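You operate a simulated robot arm through the tools that you are given. There is no shell and no other tool.

Carry out the task below with a simulated robot arm. There is one attempt and no reset: what you move stays moved.

## Task
Pour the green can off to its line and wipe up what slopped on the bench.
Fine: pour over the grate and use the yellow wiper; both end on the grate. Don't drop the can or spill more than a spoonful beside it. Set down upright: green can.

The check looks at the end state, three seconds after you hand in, the way a careful person would. Anything else that was tipped, shoved, dropped, spilled or broken makes it a failure.

## Robot
A 6-joint arm with a two-finger parallel gripper, fixed in place. Base frame: the origin is on the floor under the middle of its stand, x ahead of it, y to its left, z up; the work surface is at about z = 812. Readings come in mm, degrees, newtons and seconds.
It reaches about 1313 mm from its shoulder. Its first joint turns from -166.0 to 166.0 degrees. Payload 3.43 kg.
The tool frame sits at the grasp point between the pads (the TCP): z along the fingers, y along the line on which they close. The tips reach 34 mm beyond it. Largest opening 128 mm; finger width 24, thickness 12; the body of the gripper, 48 by 130 mm, starts 96 mm behind the TCP.
Orientation is told as [roll, pitch, yaw] about the base's x, y, z axes, in that order, counted from this pose: with the fingers straight down and closing along the base's y, the tool's x points along the base's -x, its y along +y and its z along -z.

## Interface
- The arm moves only by the tool arm_command. Its argument "steps" is one flat list of numbers, 6 for each row, row after row: the shift along the tool's x, y, z in mm, then the turn, a rotation vector about the tool's x, y, z in degrees. In form: [dx, dy, dz, rx, ry, rz, dx, dy, dz, rx, ry, rz, ...]. A call has 1 to 20 rows; each row shifts and turns the commanded pose from where the row before left it, along the tool's axes as they then stand. "claw" is the finger opening in mm, from 0 to 128, set as the call begins (left out, the last holds). A row lasts 0.2 s, in which the tool goes at most 50 mm and 8.6 degrees; a call with a longer step from one row to the next is refused whole, and so is a gripper value outside its range. Where a pose cannot be reached the arm comes as near as it can. A force on the tool above 40 N (or 10 N above the force at the start of the call, whichever is more), or a blocked arm, ends the call early, and 0.2 s more pass. The fingers move at their own pace (about 153 mm/s each) and stop on an object; they squeeze with about 26 N. The grip force told is the motor's: it shows also when the fingers shut on nothing. Time passes only in rows, and 0.2 s behind the last, so rows that do not move let the fingers close. The reply holds the time, the measured pose of the TCP, the force on the tool along the base axes, the opening and the grip force, in the units named above and with some noise, with the torque about the TCP (base axes, N m) and any sound that the robot's microphone picked up.
- Cameras (640 x 400 px; columns grow to the right, rows downward): "scene" is fixed at [219.7, 649.4, 1369.2]; the picture's right is [-0.81, -0.59, 0.00], its down [-0.30, 0.42, -0.86] and it looks along [0.50, -0.69, -0.51] (base axes); focal length 331 px, centre (320, 200). "wrist" rides on the gripper at [76, -11, -160] in the tool frame; the picture's right is [0.15, 0.99, 0.00], its down [-0.88, 0.13, -0.46] and it looks along [-0.45, 0.07, 0.89] (tool axes); focal length 234 px, centre (320, 200). There is no depth. A picture from a camera that has moved, and an enlarged one, comes with that camera's place and axes in the base frame and with its lens.
- capture(camera): a new picture of that camera. The clock stands still meanwhile.
- zoom(camera, box): a new picture of the part [left, top, right, bottom] of that camera's present view, enlarged. The clock stands still meanwhile.
- hand_in(): hands the job in; it is judged then, once.

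Nothing tells you positions but the pictures and the camera data. Unless the task says otherwise, let go and move clear before handing in.

The tools are called as name(argument=value, ...) on one line, values as JSON. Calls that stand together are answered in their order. arm_command: Moves the arm, as the interface text tells. Its arguments: {"type":"object","properties":{"steps":{"type":"array"},"claw":{"type":"number"}},"required":["steps"]} The other tools are called the same way: capture (camera) takes a picture; zoom (camera, box) takes an enlarged picture of a part of a camera's view; hand_in () hands the job in.

At the start:

```text
time_s: 0.0
position: [776.3, 1.6, 1033.8]
tcp_rot: [0.1, 0.0, 0.1]
wrist_force: [0.0, 0.3, -0.1]
ft_torque: [0.01, 0.02, 0.01]
opening: 128.1
grip_force: 0.1
```

scene: 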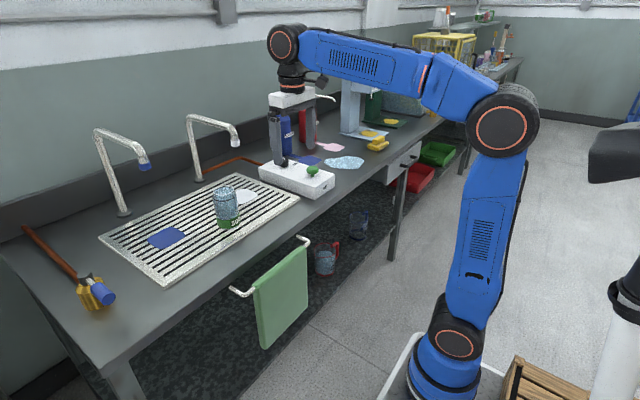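
wrist: 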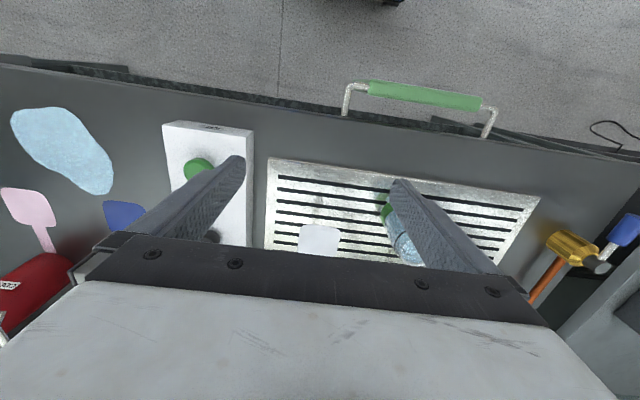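

I see a bench with a drain grate carrying a clear/green can, a blue pad and a white scraper, plus a light-blue puddle further along and several wipers. I'll zoom in to identify the can, its line, the yellow wiper and the spill before moving.

zoom(camera="scene", box=[180, 160, 280, 250])

zoom(camera="scene", box=[250, 70, 450, 200])

zoom(camera="scene", box=[0, 150, 320, 350])

capture(camera="wrist")

```text
4.44 times, centred on (230, 205) of scene
camera zoom: at [219.7, 649.4, 1369.2], right [-0.81, -0.59, 0.0], down [-0.3, 0.42, -0.86], along [0.5, -0.69, -0.51], focal length 1472 px, centre (720, 178)
```

zoom: 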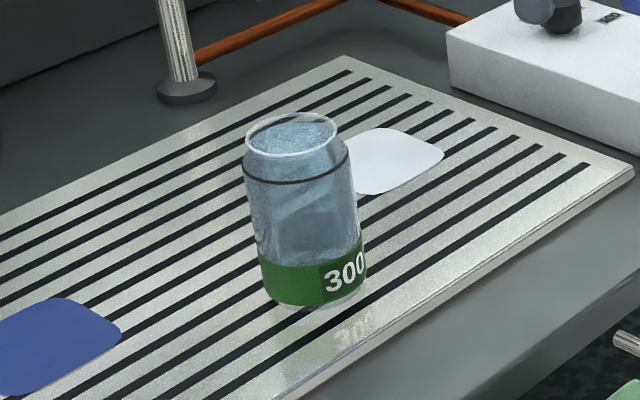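

```text
3.08 times, centred on (350, 135) of scene
camera zoom: at [219.7, 649.4, 1369.2], right [-0.81, -0.59, 0.0], down [-0.3, 0.42, -0.86], along [0.5, -0.69, -0.51], focal length 1019 px, centre (228, 400)
```

zoom: 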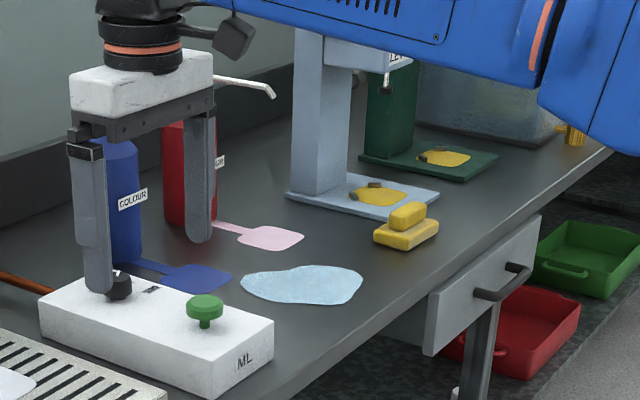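

```text
2.00 times, centred on (160, 250) of scene
camera zoom: at [219.7, 649.4, 1369.2], right [-0.81, -0.59, 0.0], down [-0.3, 0.42, -0.86], along [0.5, -0.69, -0.51], focal length 662 px, centre (640, 100)
```

zoom: 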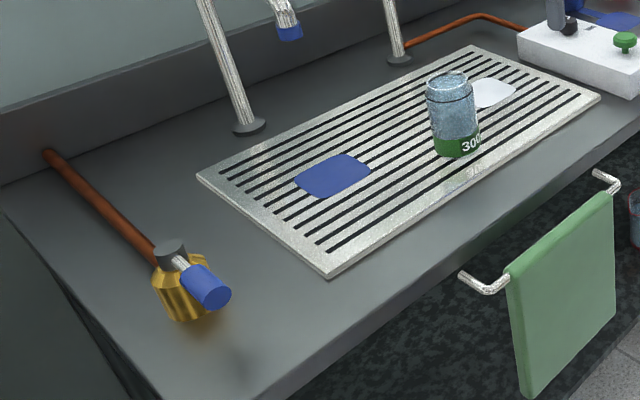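

```text
taken
camera wrist: at [700.9, -8.3, 1193.5], right [-0.15, 0.99, 0.0], down [0.88, 0.13, 0.46], along [0.45, 0.07, -0.89], focal length 234 px, centre (320, 200)
```

wrist: 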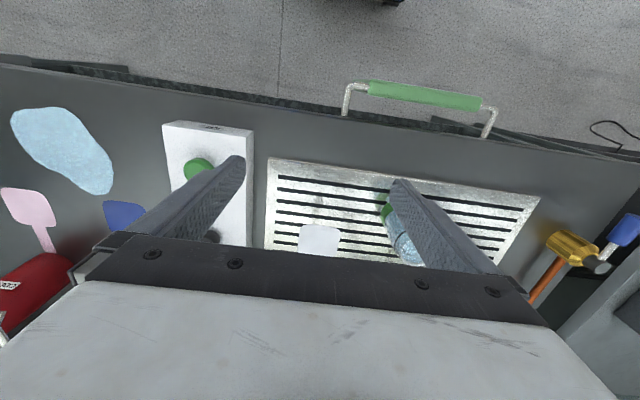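

The can on the grate at about (881, 179) is clear with a green base, a "300" label and a dark line near the shoulder. The pale-blue puddle is near (863, -412) and the yellow block wiper near (819, -618). I'll lower and pitch the tool to look at the can from the robot side before touching anything.

arm_command(steps=[12.7, 29.6, 5.7, 0, 0, 0, 12.7, 29.6, 5.7, 0, 0, 0, 12.7, 29.6, 5.7, 0, 0, 0, 12.7, 29.6, 5.7, 0, 0, 0, 12.7, 29.6, 5.7, 0, 0, 0, 12.5, 29.0, 5.5, 0, 0, 0, 0, 0, 0, 0, -7.5, 0, 0, 0, 0, 0, -7.5, 0, 0, 0, 0, 0, -7.5, 0, 0, 0, 0, 0, -7.5, 0, 0, 0, 0, 0, -7.5, 0, 0, 0, 0, 0, -7.5, 0, 0, 0, 0, 0, 0, 0])

capture(camera="wrist")

capture(camera="scene")

```text
time_s: 2.8
position: [699.9, 180.5, 1001.1]
tcp_rot: [-0.1, -45.1, 0.0]
wrist_force: [0.2, -0.6, 0.7]
ft_torque: [0.02, -0.01, 0.01]
opening: 128.1
grip_force: 0.0
```

```text
taken
camera wrist: at [534.0, 169.2, 1058.8], right [-0.1, 0.99, -0.1], down [0.3, 0.13, 0.95], along [0.95, 0.07, -0.31], focal length 234 px, centre (320, 200)
```

wrist: 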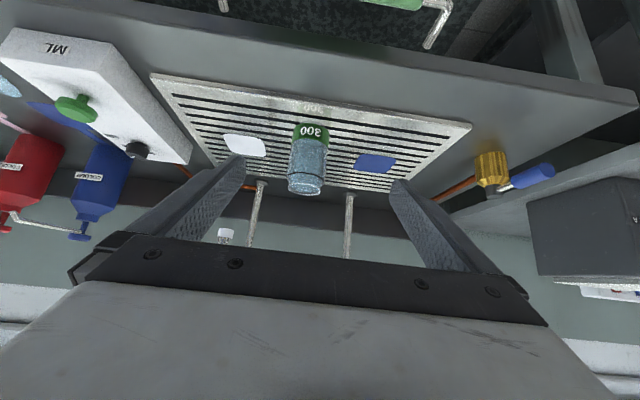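

```text
taken
```

scene: 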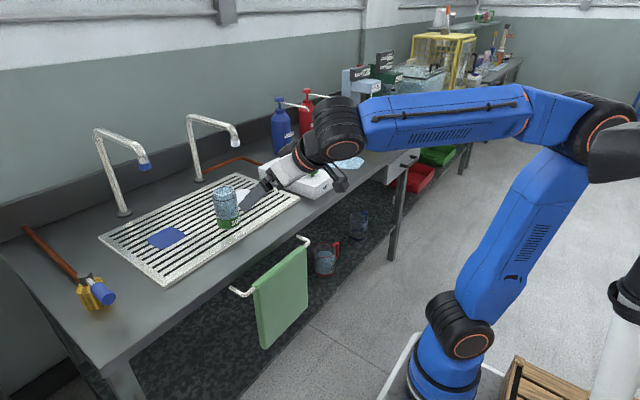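

The wrist view (upside down) shows the can between the fingers. I'll zoom in on it to read the liquid level, the line and the label.

zoom(camera="wrist", box=[270, 105, 350, 205])

zoom(camera="wrist", box=[0, 20, 200, 250])

zoom(camera="scene", box=[205, 175, 250, 235])

zoom(camera="scene", box=[240, 50, 440, 200])

```text
4.00 times, centred on (310, 155) of wrist
camera zoom: at [534.0, 169.2, 1058.8], right [-0.1, 0.99, -0.1], down [0.3, 0.13, 0.95], along [0.95, 0.07, -0.31], focal length 937 px, centre (360, 380)
```

zoom: 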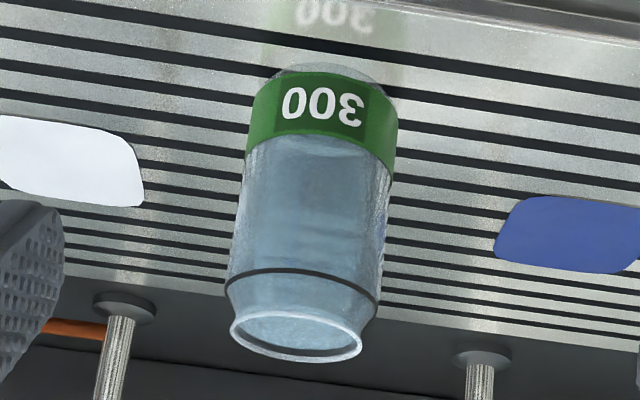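

```text
1.74 times, centred on (100, 135) of wrist
camera zoom: at [534.0, 169.2, 1058.8], right [-0.1, 0.99, -0.1], down [0.3, 0.13, 0.95], along [0.95, 0.07, -0.31], focal length 407 px, centre (703, 313)
```

zoom: 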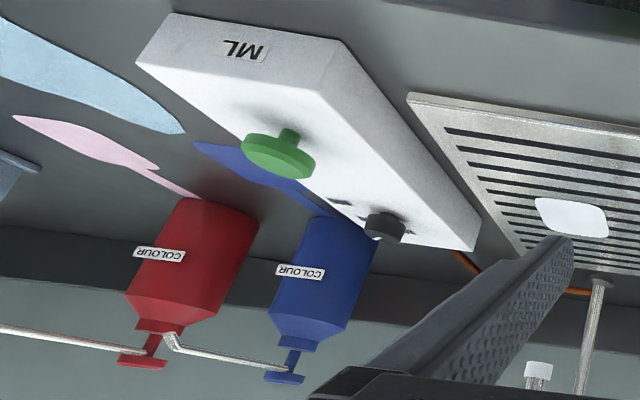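

```text
6.67 times, centred on (228, 205) of scene
camera zoom: at [219.7, 649.4, 1369.2], right [-0.81, -0.59, 0.0], down [-0.3, 0.42, -0.86], along [0.5, -0.69, -0.51], focal length 2208 px, centre (937, 167)
```

zoom: 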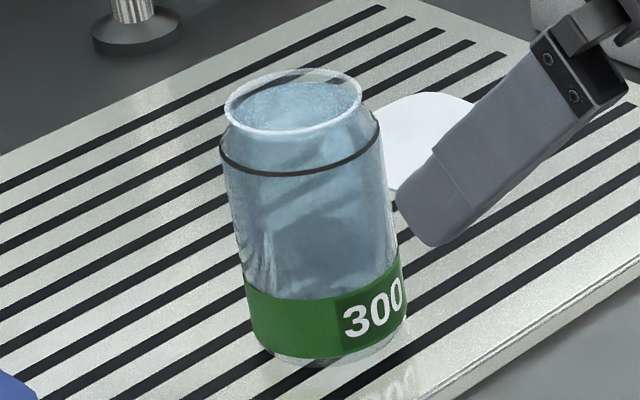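

```text
2.67 times, centred on (340, 125) of scene
camera zoom: at [219.7, 649.4, 1369.2], right [-0.81, -0.59, 0.0], down [-0.3, 0.42, -0.86], along [0.5, -0.69, -0.51], focal length 883 px, centre (267, 400)
```

zoom: 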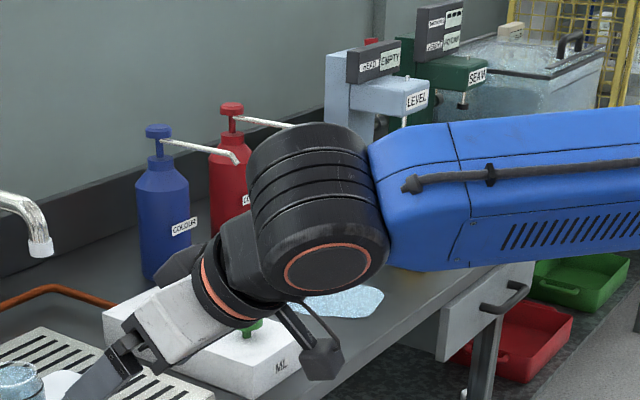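

The can is about 66 mm wide and 115 mm tall, with a narrower mouth. It is filled close to the rim, and the dark line sits roughly 18 mm below it. The flat blue, white and pink shapes look like place markers under the taps and pumps. I'll move to a pre-grasp pose in front of the can with the tool pitched 45° and refine its position from there.

arm_command(steps=[-12.4, -3.6, 12.4, 0, 0, 0, -12.4, -3.6, 12.4, 0, 0, 0, -12.4, -3.6, 12.4, 0, 0, 0, -12.3, -3.7, 12.3, 0, 0, 0, 0, 0, 0, 0, 0, 0])

capture(camera="wrist")

zoom(camera="wrist", box=[260, 95, 380, 215])

```text
time_s: 4.0
position: [770.3, 164.0, 1000.0]
tcp_rot: [0.0, -45.0, 0.0]
wrist_force: [-0.4, -1.1, 0.7]
ft_torque: [-0.03, 0.01, -0.02]
opening: 128.1
grip_force: 0.0
```

```text
taken
camera wrist: at [603.9, 154.0, 1058.5], right [-0.1, 0.99, -0.1], down [0.3, 0.13, 0.94], along [0.95, 0.07, -0.31], focal length 234 px, centre (320, 200)
```

wrist: 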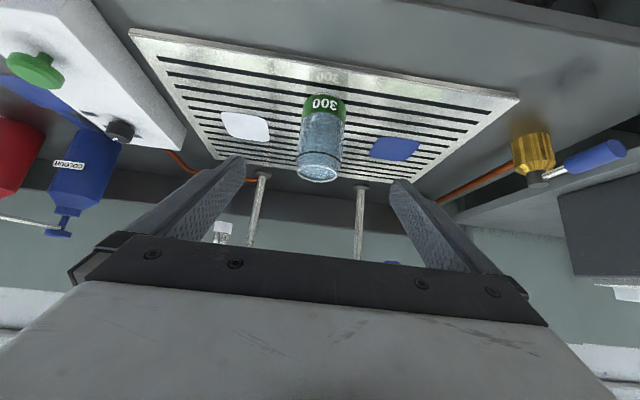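

```text
3.33 times, centred on (320, 155) of wrist
camera zoom: at [603.9, 154.0, 1058.5], right [-0.1, 0.99, -0.1], down [0.3, 0.13, 0.94], along [0.95, 0.07, -0.31], focal length 781 px, centre (320, 350)
```

zoom: 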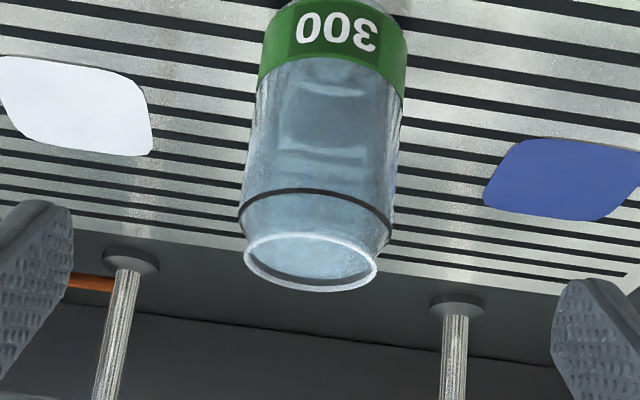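

The can axis is at about (897, 166), with the rim at z≈927 and the line at z≈908. I'll advance along the tool axis until the can is between the open fingers, then look before closing.

arm_command(steps=[0.2, 0.4, 30, 0, 0, 0, 0.2, 0.4, 30, 0, 0, 0, 0.2, 0.4, 30, 0, 0, 0, 0.2, 0.4, 30, 0, 0, 0, 0.1, 0.4, 30, 0, 0, 0, 0, 0.4, 20, 0, 0, 0, 0, 0, 10, 0, 0, 0, 0, 0, 0, 0, 0, 0])

capture(camera="wrist")

zoom(camera="scene", box=[185, 160, 285, 240])

```text
time_s: 5.8
position: [898.5, 167.0, 872.3]
tcp_rot: [0.0, -45.0, 0.1]
wrist_force: [0.2, -0.6, 0.6]
ft_torque: [0.06, -0.01, -0.04]
opening: 127.9
grip_force: 0.1
```

```text
taken
camera wrist: at [731.4, 158.5, 931.1], right [-0.1, 0.99, -0.1], down [0.3, 0.13, 0.95], along [0.95, 0.07, -0.31], focal length 234 px, centre (320, 200)
```

wrist: 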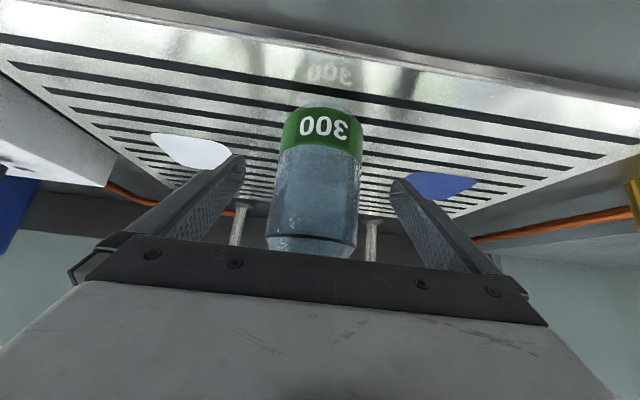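

```text
5.00 times, centred on (235, 200) of scene
camera zoom: at [219.7, 649.4, 1369.2], right [-0.81, -0.59, 0.0], down [-0.3, 0.42, -0.86], along [0.5, -0.69, -0.51], focal length 1656 px, centre (745, 200)
```

zoom: 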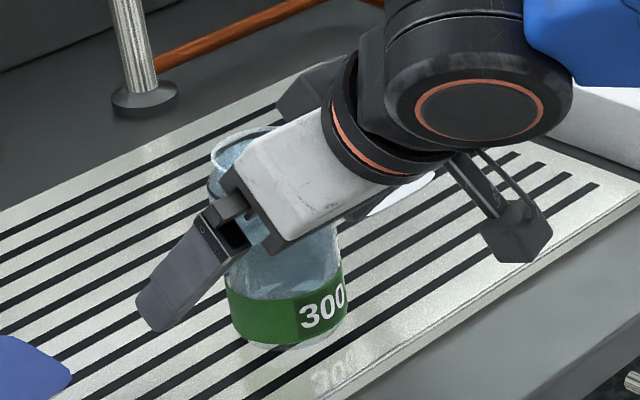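

zoom(camera="wrist", box=[240, 90, 400, 270])

```text
2.22 times, centred on (320, 180) of wrist
camera zoom: at [731.4, 158.5, 931.1], right [-0.1, 0.99, -0.1], down [0.3, 0.13, 0.95], along [0.95, 0.07, -0.31], focal length 520 px, centre (320, 244)
```

zoom: 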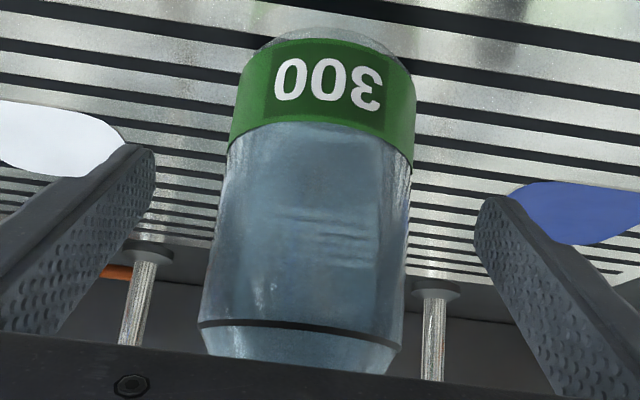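

The can sits centred between the pads. Closing gently now.

arm_command(steps=[0, 0, 0, 0, 0, 0, 0, 0, 0, 0, 0, 0, 0, 0, 0, 0, 0, 0, 0, 0, 0, 0, 0, 0], claw=50)

zoom(camera="wrist", box=[240, 90, 400, 270])

zoom(camera="scene", box=[185, 160, 285, 240])

```text
time_s: 6.8
position: [898.3, 167.6, 872.4]
tcp_rot: [0.1, -45.0, 0.0]
wrist_force: [1.9, 1.4, 1.9]
ft_torque: [0.01, 0.0, 0.01]
opening: 64.4
grip_force: 26.0
```

```text
2.22 times, centred on (320, 180) of wrist
camera zoom: at [731.4, 158.6, 931.2], right [-0.1, 0.99, -0.1], down [0.3, 0.13, 0.95], along [0.95, 0.07, -0.31], focal length 520 px, centre (320, 244)
```

zoom: 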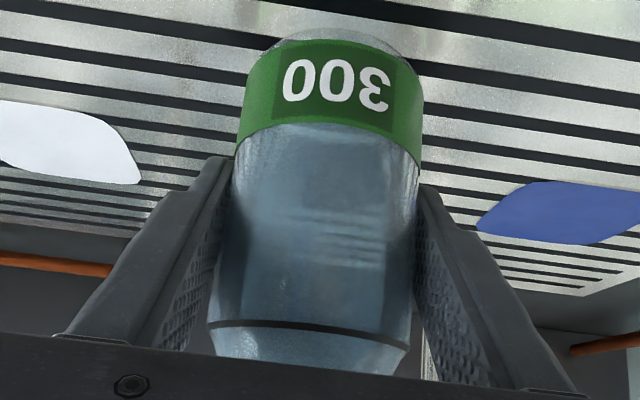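

```text
5.00 times, centred on (235, 200) of scene
camera zoom: at [219.7, 649.4, 1369.2], right [-0.81, -0.59, 0.0], down [-0.3, 0.42, -0.86], along [0.5, -0.69, -0.51], focal length 1656 px, centre (745, 200)
```

zoom: 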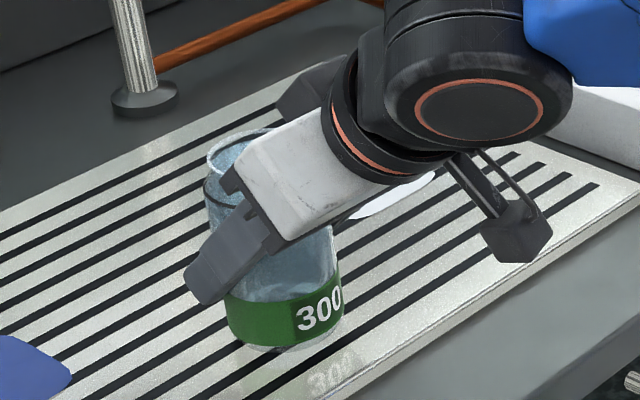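

The grip holds at 64 mm with 26 N. Next I'll lift slowly about 30 mm straight up and check that it stays steady.

arm_command(steps=[-1.4, 0, -1.4, 0, 0, 0, -2.8, 0, -2.8, 0, 0, 0, -4.2, 0, -4.2, 0, 0, 0, -4.2, 0, -4.2, 0, 0, 0, -4.2, 0, -4.2, 0, 0, 0, -2.8, 0, -2.8, 0, 0, 0, -1.4, 0, -1.4, 0, 0, 0, 0, 0, 0, 0, 0, 0, 0, 0, 0, 0, 0, 0])

zoom(camera="wrist", box=[240, 90, 400, 270])

zoom(camera="scene", box=[185, 150, 285, 230])

```text
time_s: 8.8
position: [897.6, 166.9, 901.7]
tcp_rot: [-0.1, -44.9, 0.0]
wrist_force: [0.5, -0.4, -2.7]
ft_torque: [-0.03, 0.0, 0.0]
opening: 64.4
grip_force: 25.8
```

```text
2.22 times, centred on (320, 180) of wrist
camera zoom: at [731.0, 156.8, 960.9], right [-0.1, 0.99, -0.1], down [0.3, 0.13, 0.94], along [0.95, 0.07, -0.31], focal length 520 px, centre (320, 244)
```

zoom: 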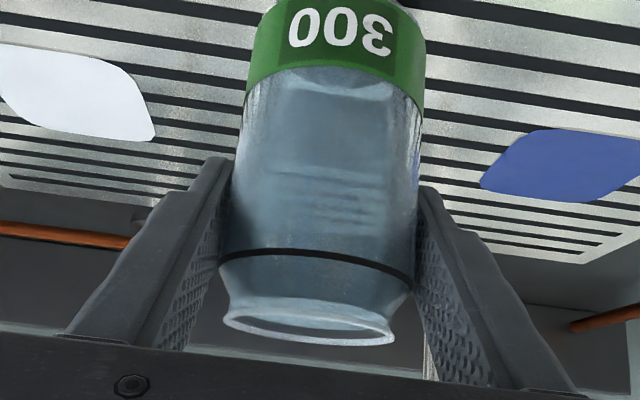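

```text
5.00 times, centred on (235, 190) of scene
camera zoom: at [219.7, 649.4, 1369.2], right [-0.81, -0.59, 0.0], down [-0.3, 0.42, -0.86], along [0.5, -0.69, -0.51], focal length 1656 px, centre (745, 250)
```

zoom: 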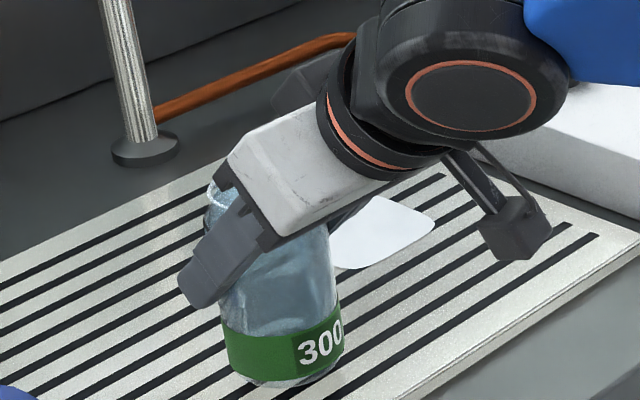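

In the wrist view the can has moved about 20 mm relative to the pads, so it slipped as I lifted. I'll hold still and check whether it is still sliding.

arm_command(steps=[0, 0, 0, 0, 0, 0, 0, 0, 0, 0, 0, 0], claw=30)

zoom(camera="wrist", box=[240, 90, 400, 270])

zoom(camera="scene", box=[185, 150, 285, 230])

```text
time_s: 9.4
position: [897.3, 167.9, 901.6]
tcp_rot: [0.0, -45.0, 0.1]
wrist_force: [0.5, 0.4, -3.4]
ft_torque: [-0.02, -0.01, -0.02]
opening: 64.8
grip_force: 26.3
```

```text
2.22 times, centred on (320, 180) of wrist
camera zoom: at [731.0, 156.8, 960.9], right [-0.1, 0.99, -0.1], down [0.3, 0.13, 0.94], along [0.95, 0.07, -0.31], focal length 520 px, centre (320, 244)
```

zoom: 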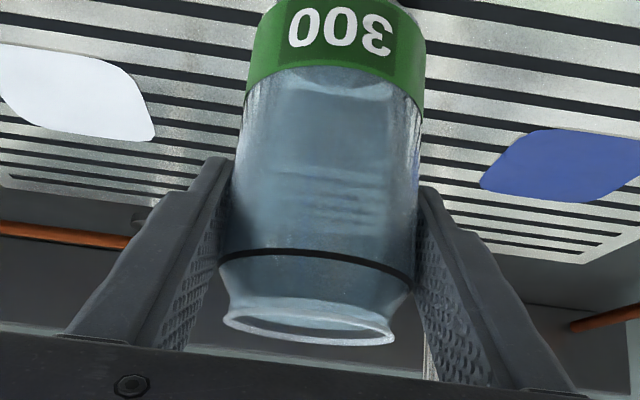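

```text
5.00 times, centred on (235, 190) of scene
camera zoom: at [219.7, 649.4, 1369.2], right [-0.81, -0.59, 0.0], down [-0.3, 0.42, -0.86], along [0.5, -0.69, -0.51], focal length 1656 px, centre (745, 250)
```

zoom: 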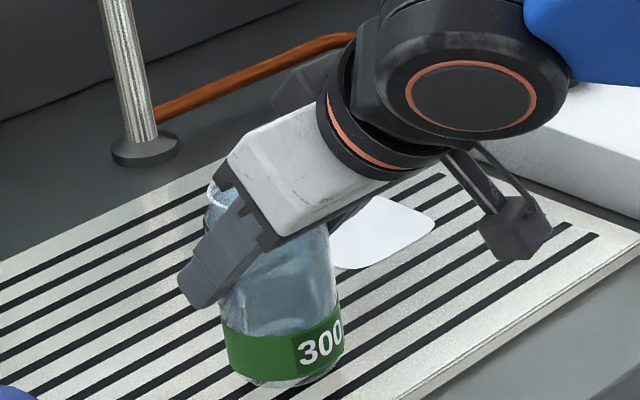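

The can holds now, but it sits low in the grip: it rose only about 10 mm for 29 mm of lift. I don't trust that hold, so I'll set it back down gently and take a better grip lower on the body.

arm_command(steps=[1.4, 0, 1.4, 0, 0, 0, 1.4, 0, 1.4, 0, 0, 0, 1.4, 0, 1.4, 0, 0, 0, 0.7, 0, 0.7, 0, 0, 0, 0, 0, 0, 0, 0, 0])

zoom(camera="wrist", box=[240, 90, 400, 270])

zoom(camera="scene", box=[185, 150, 285, 230])

```text
time_s: 10.6
position: [896.7, 166.1, 896.3]
tcp_rot: [0.0, -45.0, 0.0]
wrist_force: [0.4, 0.0, -3.8]
ft_torque: [-0.04, -0.03, -0.02]
opening: 64.7
grip_force: 26.4
```

```text
2.22 times, centred on (320, 180) of wrist
camera zoom: at [730.3, 156.8, 953.9], right [-0.1, 0.99, -0.1], down [0.3, 0.13, 0.94], along [0.95, 0.07, -0.31], focal length 520 px, centre (320, 244)
```

zoom: 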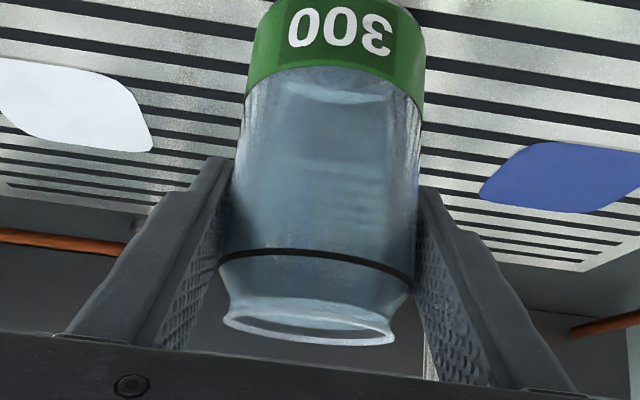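

```text
5.00 times, centred on (235, 190) of scene
camera zoom: at [219.7, 649.4, 1369.2], right [-0.81, -0.59, 0.0], down [-0.3, 0.42, -0.86], along [0.5, -0.69, -0.51], focal length 1656 px, centre (745, 250)
```

zoom: 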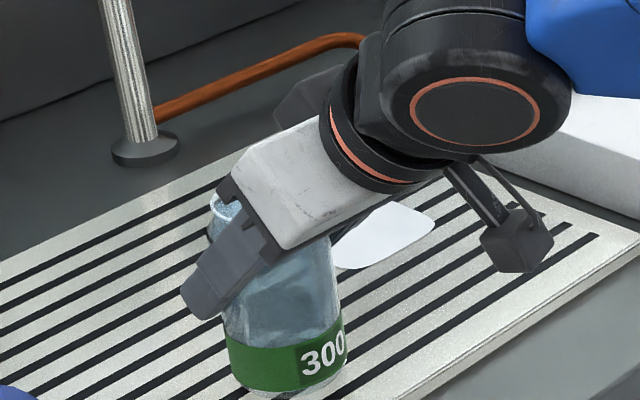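

arm_command(steps=[0.7, 0, 0.7, 0, 0, 0, 0.7, 0, 0.7, 0, 0, 0, 0, 0, 0, 0, 0, 0])

```text
time_s: 11.4
position: [896.5, 166.8, 894.0]
tcp_rot: [0.0, -45.0, -0.1]
wrist_force: [-0.1, -0.2, -3.9]
ft_torque: [0.02, 0.0, -0.03]
opening: 64.5
grip_force: 25.9
```

arm_command(steps=[0.7, 0, 0.7, 0, 0, 0, 0.7, 0, 0.7, 0, 0, 0, 0, 0, 0, 0, 0, 0])

zoom(camera="scene", box=[200, 170, 270, 240])

```text
time_s: 12.2
position: [896.8, 167.2, 892.7]
tcp_rot: [0.1, -45.1, 0.0]
wrist_force: [1.2, -0.4, 7.3]
ft_torque: [-0.29, 0.13, 0.01]
opening: 64.5
grip_force: 26.6
```

```text
5.71 times, centred on (235, 205) of scene
camera zoom: at [219.7, 649.4, 1369.2], right [-0.81, -0.59, 0.0], down [-0.3, 0.42, -0.86], along [0.5, -0.69, -0.51], focal length 1893 px, centre (806, 171)
```

zoom: 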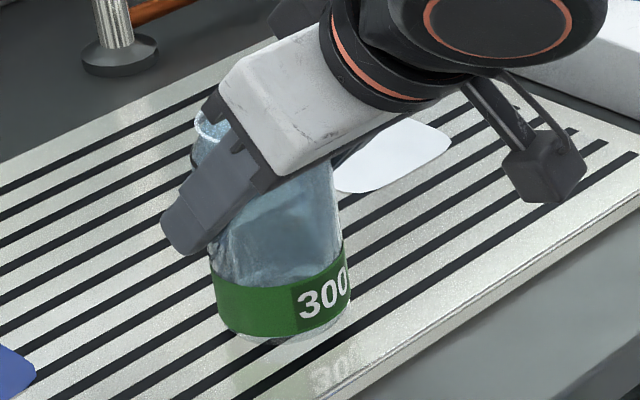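

The can's base touched the grate at TCP z≈893, with about 7 N of contact force. I'll open the fingers, let it settle upright and look again.

arm_command(steps=[-0.35, 0, -0.35, 0, 0, 0, 0, 0, 0, 0, 0, 0])

arm_command(steps=[0, 0, 0, 0, 0, 0, 0, 0, 0, 0, 0, 0, 0, 0, 0, 0, 0, 0], claw=110)

zoom(camera="wrist", box=[240, 90, 400, 270])

zoom(camera="scene", box=[200, 170, 270, 240])

```text
time_s: 12.8
position: [897.1, 166.9, 892.1]
tcp_rot: [0.1, -45.0, 0.0]
wrist_force: [4.0, -3.4, 8.3]
ft_torque: [-0.4, -0.35, -0.03]
opening: 64.2
grip_force: 25.8
```

```text
time_s: 13.6
position: [898.1, 168.1, 893.4]
tcp_rot: [0.0, -45.0, 0.0]
wrist_force: [0.3, 1.0, 0.6]
ft_torque: [-0.03, 0.0, 0.0]
opening: 110.3
grip_force: 0.2
```

```text
2.22 times, centred on (320, 180) of wrist
camera zoom: at [730.6, 157.5, 950.9], right [-0.1, 0.99, -0.1], down [0.3, 0.13, 0.94], along [0.95, 0.07, -0.31], focal length 520 px, centre (320, 244)
```

zoom: 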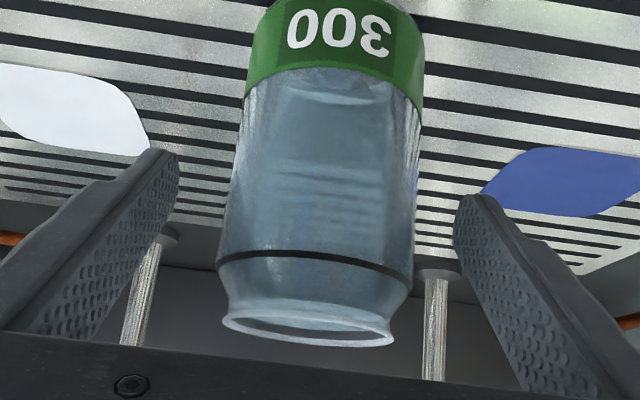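

```text
5.71 times, centred on (235, 205) of scene
camera zoom: at [219.7, 649.4, 1369.2], right [-0.81, -0.59, 0.0], down [-0.3, 0.42, -0.86], along [0.5, -0.69, -0.51], focal length 1893 px, centre (806, 171)
```

zoom: 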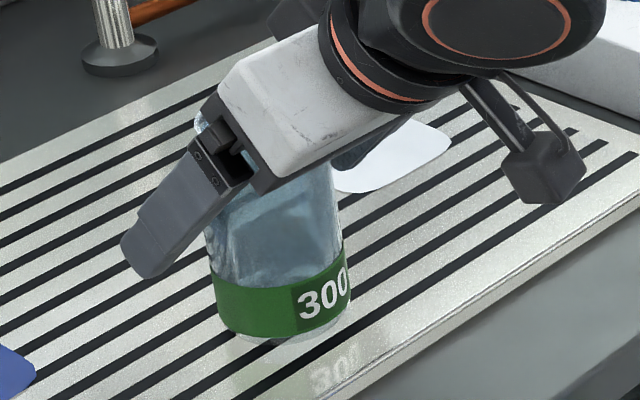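

The can stands upright again with no spill visible. I'll go down about 24 mm to grip nearer its centre of mass, close, and lift in very small steps while watching the force.

arm_command(steps=[4.2, 0, 4.2, 0, 0, 0, 4.2, 0, 4.2, 0, 0, 0, 4.2, 0, 4.2, 0, 0, 0, 4.2, -0.5, 4.2, 0, 0, 0, 0, 0, 0, 0, 0, 0])

arm_command(steps=[0, 0, 0, 0, 0, 0, 0, 0, 0, 0, 0, 0, 0, 0, 0, 0, 0, 0, 0, 0, 0, 0, 0, 0, 0, 0, 0, 0, 0, 0], claw=20)

arm_command(steps=[-0.7, 0, -0.7, 0, 0, 0, -0.7, 0, -0.7, 0, 0, 0])

zoom(camera="wrist", box=[240, 90, 400, 270])

```text
time_s: 14.8
position: [898.5, 167.3, 867.7]
tcp_rot: [0.0, -45.0, -0.1]
wrist_force: [0.0, 0.4, 0.0]
ft_torque: [-0.02, 0.0, -0.04]
opening: 110.1
grip_force: 0.1
```

```text
time_s: 16.0
position: [898.1, 166.7, 867.3]
tcp_rot: [0.0, -44.9, 0.0]
wrist_force: [-0.3, 1.1, 1.2]
ft_torque: [-0.06, -0.01, 0.01]
opening: 64.6
grip_force: 25.9
```

```text
time_s: 16.6
position: [897.9, 165.9, 869.6]
tcp_rot: [0.0, -45.0, 0.1]
wrist_force: [0.4, 0.3, -0.2]
ft_torque: [-0.02, -0.01, 0.03]
opening: 64.5
grip_force: 26.2
```

```text
2.22 times, centred on (320, 180) of wrist
camera zoom: at [730.5, 156.5, 928.4], right [-0.1, 0.99, -0.1], down [0.3, 0.13, 0.94], along [0.95, 0.07, -0.31], focal length 520 px, centre (320, 244)
```

zoom: 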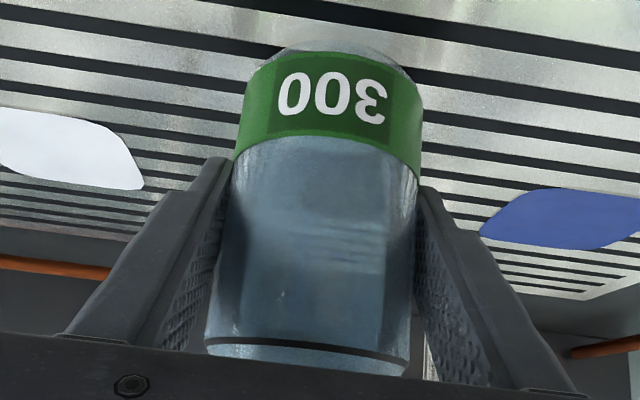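

arm_command(steps=[-0.7, 0, -0.7, 0, 0, 0, -0.7, 0, -0.7, 0, 0, 0])

arm_command(steps=[-0.7, 0, -0.7, 0, 0, 0, -0.7, 0, -0.7, 0, 0, 0])

zoom(camera="wrist", box=[240, 90, 400, 270])

zoom(camera="scene", box=[200, 170, 270, 240])

```text
time_s: 17.2
position: [897.3, 168.2, 871.5]
tcp_rot: [0.0, -44.9, 0.0]
wrist_force: [-0.2, -0.2, -4.2]
ft_torque: [0.02, -0.01, -0.01]
opening: 64.4
grip_force: 25.4
```

```text
time_s: 17.8
position: [898.0, 166.2, 872.9]
tcp_rot: [0.0, -45.0, 0.0]
wrist_force: [-0.1, -0.5, -3.7]
ft_torque: [-0.03, -0.02, 0.02]
opening: 64.3
grip_force: 25.9
```

```text
2.22 times, centred on (320, 180) of wrist
camera zoom: at [730.8, 156.3, 932.0], right [-0.1, 0.99, -0.1], down [0.3, 0.13, 0.94], along [0.95, 0.07, -0.31], focal length 520 px, centre (320, 244)
```

zoom: 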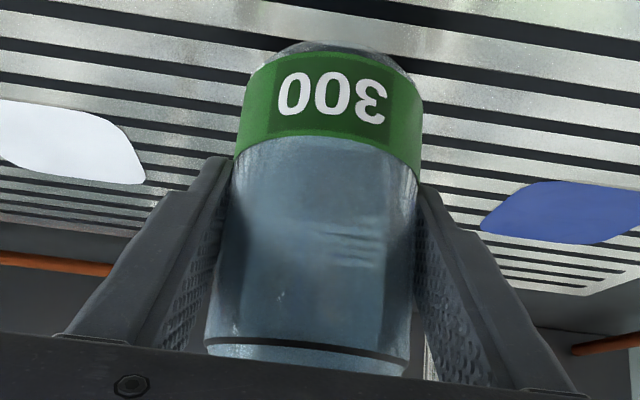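

```text
5.71 times, centred on (235, 205) of scene
camera zoom: at [219.7, 649.4, 1369.2], right [-0.81, -0.59, 0.0], down [-0.3, 0.42, -0.86], along [0.5, -0.69, -0.51], focal length 1893 px, centre (806, 171)
```

zoom: 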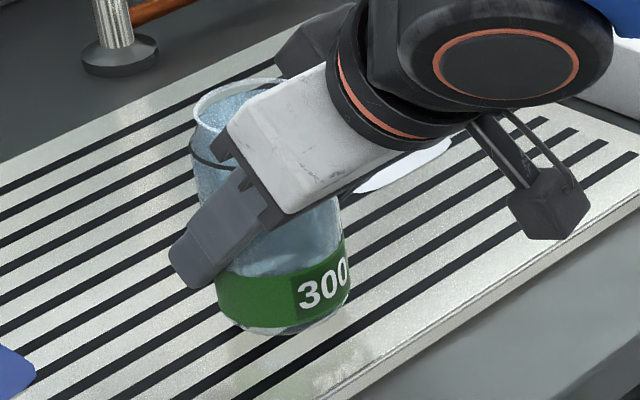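

No slip this time: the can's full weight hangs from the gripper and it hasn't moved in the pads. I'll keep lifting slowly at 1–2 mm per row and check again.

arm_command(steps=[-0.7, 0, -0.7, 0, 0, 0, -0.7, 0, -0.7, 0, 0, 0, -0.7, 0, -0.7, 0, 0, 0, -0.7, 0, -0.7, 0, 0, 0, -0.7, 0, -0.7, 0, 0, 0, -0.7, 0, -0.7, 0, 0, 0, -0.7, 0, -0.7, 0, 0, 0, -0.7, 0, -0.7, 0, 0, 0])

zoom(camera="wrist", box=[240, 90, 400, 270])

```text
time_s: 19.6
position: [897.3, 165.9, 882.3]
tcp_rot: [0.0, -45.0, 0.0]
wrist_force: [0.1, 0.2, -3.3]
ft_torque: [0.0, -0.01, -0.01]
opening: 64.2
grip_force: 25.7
```

```text
2.22 times, centred on (320, 180) of wrist
camera zoom: at [730.9, 156.5, 940.8], right [-0.1, 0.99, -0.1], down [0.3, 0.13, 0.94], along [0.95, 0.07, -0.31], focal length 520 px, centre (320, 244)
```

zoom: 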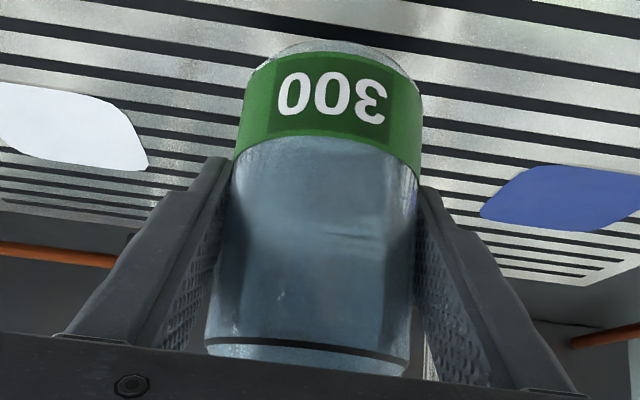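

arm_command(steps=[-0.85, 0, -0.85, 0, 0, 0, -0.85, 0, -0.85, 0, 0, 0, -0.85, 0, -0.85, 0, 0, 0, -0.85, 0, -0.85, 0, 0, 0, -0.85, 0, -0.85, 0, 0, 0, -0.85, 0, -0.85, 0, 0, 0, -0.85, 0, -0.85, 0, 0, 0, -0.85, 0, -0.85, 0, 0, 0, -0.85, 0, -0.85, 0, 0, 0, -0.85, 0, -0.85, 0, 0, 0, -0.85, 0, -0.85, 0, 0, 0, -0.85, 0, -0.85, 0, 0, 0, -0.7, 0, -0.7, 0, 0, 0, 0, 0, 0, 0, 0, 0])

zoom(camera="wrist", box=[240, 90, 400, 270])

zoom(camera="scene", box=[200, 160, 270, 230])

```text
time_s: 22.6
position: [897.6, 167.3, 896.9]
tcp_rot: [0.0, -45.0, 0.0]
wrist_force: [-0.4, 0.4, -3.1]
ft_torque: [-0.01, -0.01, 0.02]
opening: 64.4
grip_force: 26.0
```

```text
2.22 times, centred on (320, 180) of wrist
camera zoom: at [730.4, 156.8, 955.2], right [-0.1, 0.99, -0.1], down [0.3, 0.13, 0.94], along [0.95, 0.07, -0.31], focal length 520 px, centre (320, 244)
```

zoom: 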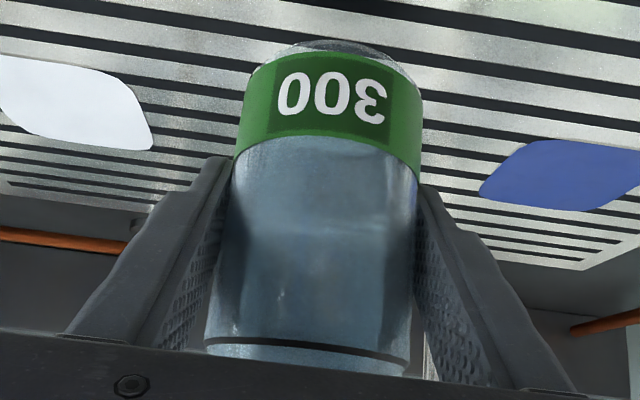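

```text
5.71 times, centred on (235, 195) of scene
camera zoom: at [219.7, 649.4, 1369.2], right [-0.81, -0.59, 0.0], down [-0.3, 0.42, -0.86], along [0.5, -0.69, -0.51], focal length 1893 px, centre (806, 229)
```

zoom: 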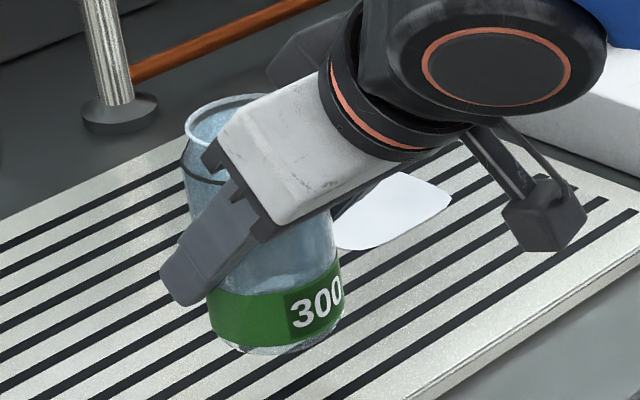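

The can is now about 28 mm above the grate and steady. I'll start tipping it away from the robot, over the middle of the grate, at 1.5° per row and check at 12°.

arm_command(steps=[0, 0, 0, 0, 1.5, 0, 0, 0, 0, 0, 1.5, 0, 0, 0, 0, 0, 1.5, 0, 0, 0, 0, 0, 1.5, 0, 0, 0, 0, 0, 1.5, 0, 0, 0, 0, 0, 1.5, 0, 0, 0, 0, 0, 1.5, 0, 0, 0, 0, 0, 1.5, 0, 0, 0, 0, 0, 0, 0])

zoom(camera="wrist", box=[240, 90, 400, 270])

zoom(camera="scene", box=[190, 150, 270, 240])

```text
time_s: 24.6
position: [897.5, 166.1, 896.2]
tcp_rot: [0.1, -33.1, 0.0]
wrist_force: [-0.2, -0.3, -4.0]
ft_torque: [0.02, -0.02, 0.01]
opening: 64.4
grip_force: 26.6
```

```text
2.22 times, centred on (320, 180) of wrist
camera zoom: at [747.0, 156.5, 988.2], right [-0.12, 0.99, -0.08], down [0.49, 0.13, 0.86], along [0.86, 0.07, -0.5], focal length 520 px, centre (320, 244)
```

zoom: 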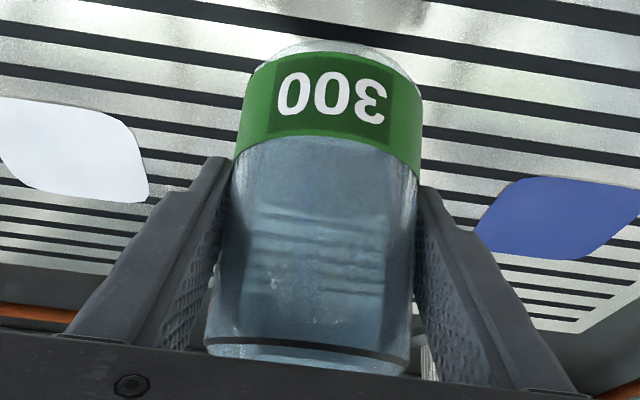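

```text
4.44 times, centred on (230, 195) of scene
camera zoom: at [219.7, 649.4, 1369.2], right [-0.81, -0.59, 0.0], down [-0.3, 0.42, -0.86], along [0.5, -0.69, -0.51], focal length 1472 px, centre (720, 222)
```

zoom: 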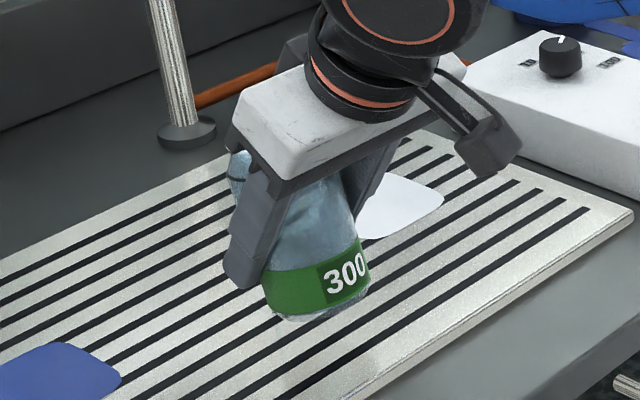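

The can turns with the gripper and does not slip. Continuing to about 20° of tilt.

arm_command(steps=[0, 0, 0, 0, 1.0, 0, 0, 0, 0, 0, 1.0, 0, 0, 0, 0, 0, 1.0, 0, 0, 0, 0, 0, 1.0, 0, 0, 0, 0, 0, 1.0, 0, 0, 0, 0, 0, 1.0, 0, 0, 0, 0, 0, 1.0, 0, 0, 0, 0, 0, 1.0, 0, 0, 0, 0, 0, 0, 0, 0, 0, 0, 0, 0, 0])

zoom(camera="wrist", box=[240, 90, 400, 270])

zoom(camera="scene", box=[190, 150, 270, 240])

```text
time_s: 26.8
position: [897.3, 167.6, 896.8]
tcp_rot: [0.0, -25.0, 0.0]
wrist_force: [-0.2, 0.1, -3.7]
ft_torque: [-0.01, -0.02, -0.01]
opening: 64.5
grip_force: 25.6
```

```text
2.22 times, centred on (320, 180) of wrist
camera zoom: at [760.8, 156.3, 1008.3], right [-0.13, 0.99, -0.06], down [0.61, 0.13, 0.79], along [0.78, 0.07, -0.62], focal length 520 px, centre (320, 244)
```

zoom: 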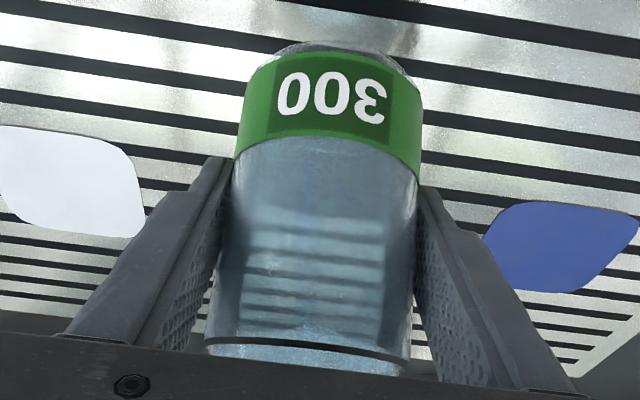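

```text
4.44 times, centred on (230, 195) of scene
camera zoom: at [219.7, 649.4, 1369.2], right [-0.81, -0.59, 0.0], down [-0.3, 0.42, -0.86], along [0.5, -0.69, -0.51], focal length 1472 px, centre (720, 222)
```

zoom: 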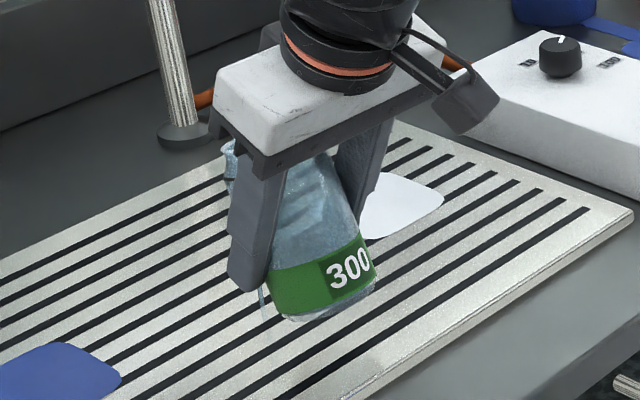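

Water is now running over the lip onto the grate at about (929, 186). I'll hold to let the flow settle and then look again.

arm_command(steps=[0, 0, 0, 0, 0, 0, 0, 0, 0, 0, 0, 0, 0, 0, 0, 0, 0, 0, 0, 0, 0, 0, 0, 0, 0, 0, 0, 0, 0, 0])

zoom(camera="wrist", box=[240, 90, 400, 270])

zoom(camera="scene", box=[200, 170, 250, 230])

```text
time_s: 28.0
position: [896.4, 166.4, 895.8]
tcp_rot: [0.0, -25.0, 0.0]
wrist_force: [0.0, -0.3, -2.9]
ft_torque: [-0.01, -0.02, -0.01]
opening: 64.3
grip_force: 25.7
```

```text
2.22 times, centred on (320, 180) of wrist
camera zoom: at [760.8, 156.3, 1008.3], right [-0.13, 0.99, -0.06], down [0.61, 0.13, 0.79], along [0.78, 0.07, -0.62], focal length 520 px, centre (320, 244)
```

zoom: 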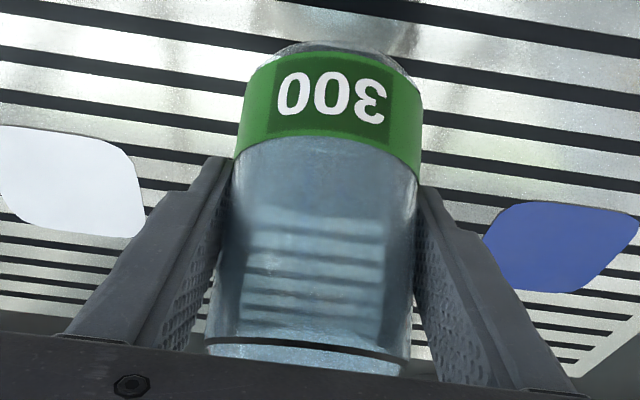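

```text
6.67 times, centred on (225, 200) of scene
camera zoom: at [219.7, 649.4, 1369.2], right [-0.81, -0.59, 0.0], down [-0.3, 0.42, -0.86], along [0.5, -0.69, -0.51], focal length 2208 px, centre (953, 200)
```

zoom: 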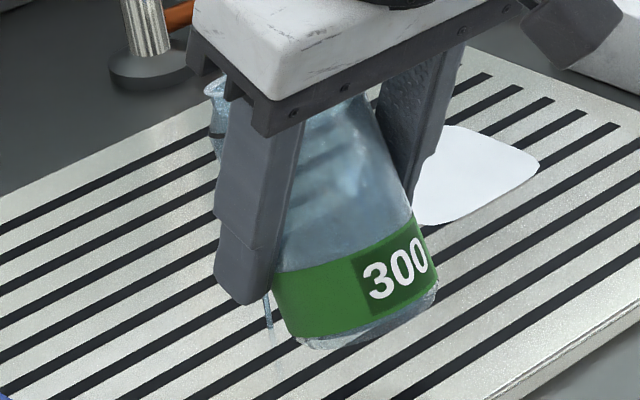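

zoom(camera="wrist", box=[285, 200, 365, 250])

arm_command(steps=[0, 0, 0, 0, 1.0, 0, 0, 0, 0, 0, 1.0, 0, 0, 0, 0, 0, 1.0, 0, 0, 0, 0, 0, 1.0, 0, 0, 0, 0, 0, 0, 0, 0, 0, 0, 0, 0, 0, 0, 0, 0, 0, 0, 0, 0, 0, 0, 0, 0, 0, 0, 0, 0, 0, 0, 0, 0, 0, 0, 0, 0, 0])

zoom(camera="wrist", box=[260, 120, 380, 250])

zoom(camera="scene", box=[200, 170, 250, 230])

```text
8.00 times, centred on (325, 225) of wrist
camera zoom: at [760.8, 156.3, 1008.3], right [-0.13, 0.99, -0.06], down [0.61, 0.13, 0.79], along [0.78, 0.07, -0.62], focal length 1873 px, centre (280, 0)
```

zoom: 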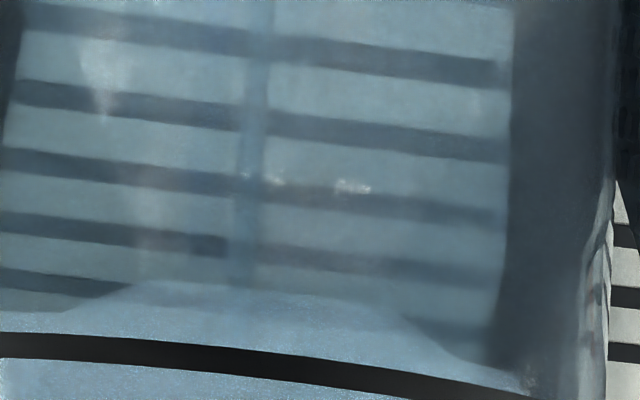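

```text
time_s: 30.2
position: [897.7, 166.3, 896.9]
tcp_rot: [-0.1, -21.0, 0.0]
wrist_force: [-0.9, -0.5, -3.8]
ft_torque: [0.02, -0.01, 0.02]
opening: 64.5
grip_force: 26.1
```

```text
3.08 times, centred on (320, 185) of wrist
camera zoom: at [769.5, 156.3, 1017.8], right [-0.14, 0.99, -0.05], down [0.66, 0.13, 0.74], along [0.74, 0.07, -0.67], focal length 720 px, centre (320, 246)
```

zoom: 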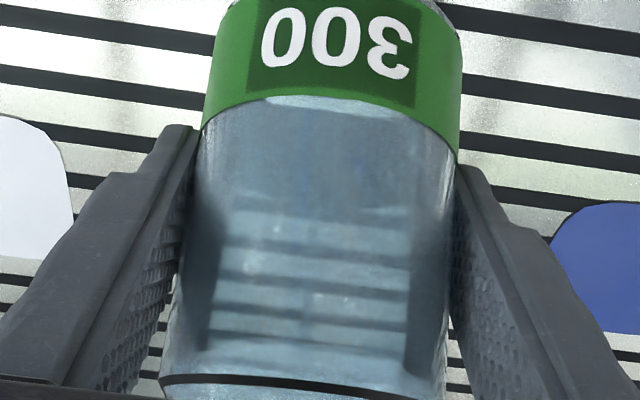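

```text
6.67 times, centred on (225, 200) of scene
camera zoom: at [219.7, 649.4, 1369.2], right [-0.81, -0.59, 0.0], down [-0.3, 0.42, -0.86], along [0.5, -0.69, -0.51], focal length 2208 px, centre (953, 200)
```

zoom: 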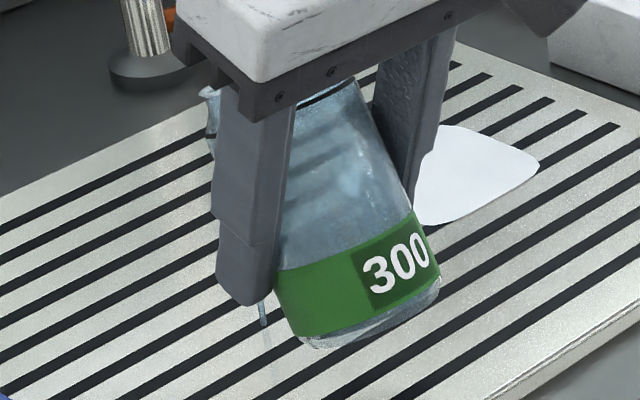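

zoom(camera="wrist", box=[275, 180, 365, 250])

zoom(camera="scene", box=[200, 175, 240, 225])

```text
5.71 times, centred on (320, 215) of wrist
camera zoom: at [769.5, 156.3, 1017.8], right [-0.14, 0.99, -0.05], down [0.66, 0.13, 0.74], along [0.74, 0.07, -0.67], focal length 1338 px, centre (320, 114)
```

zoom: 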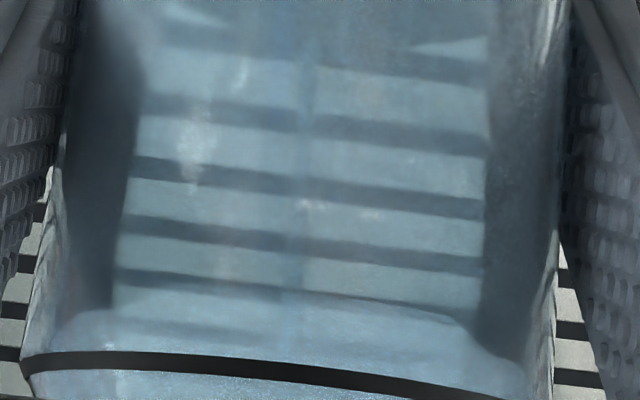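

```text
8.00 times, centred on (220, 200) of scene
camera zoom: at [219.7, 649.4, 1369.2], right [-0.81, -0.59, 0.0], down [-0.3, 0.42, -0.86], along [0.5, -0.69, -0.51], focal length 2650 px, centre (1120, 200)
```

zoom: 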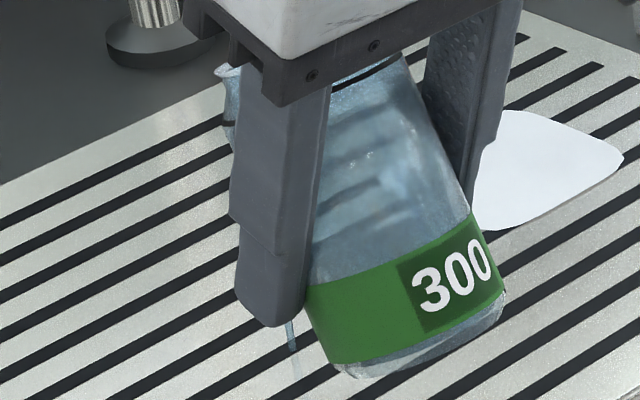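

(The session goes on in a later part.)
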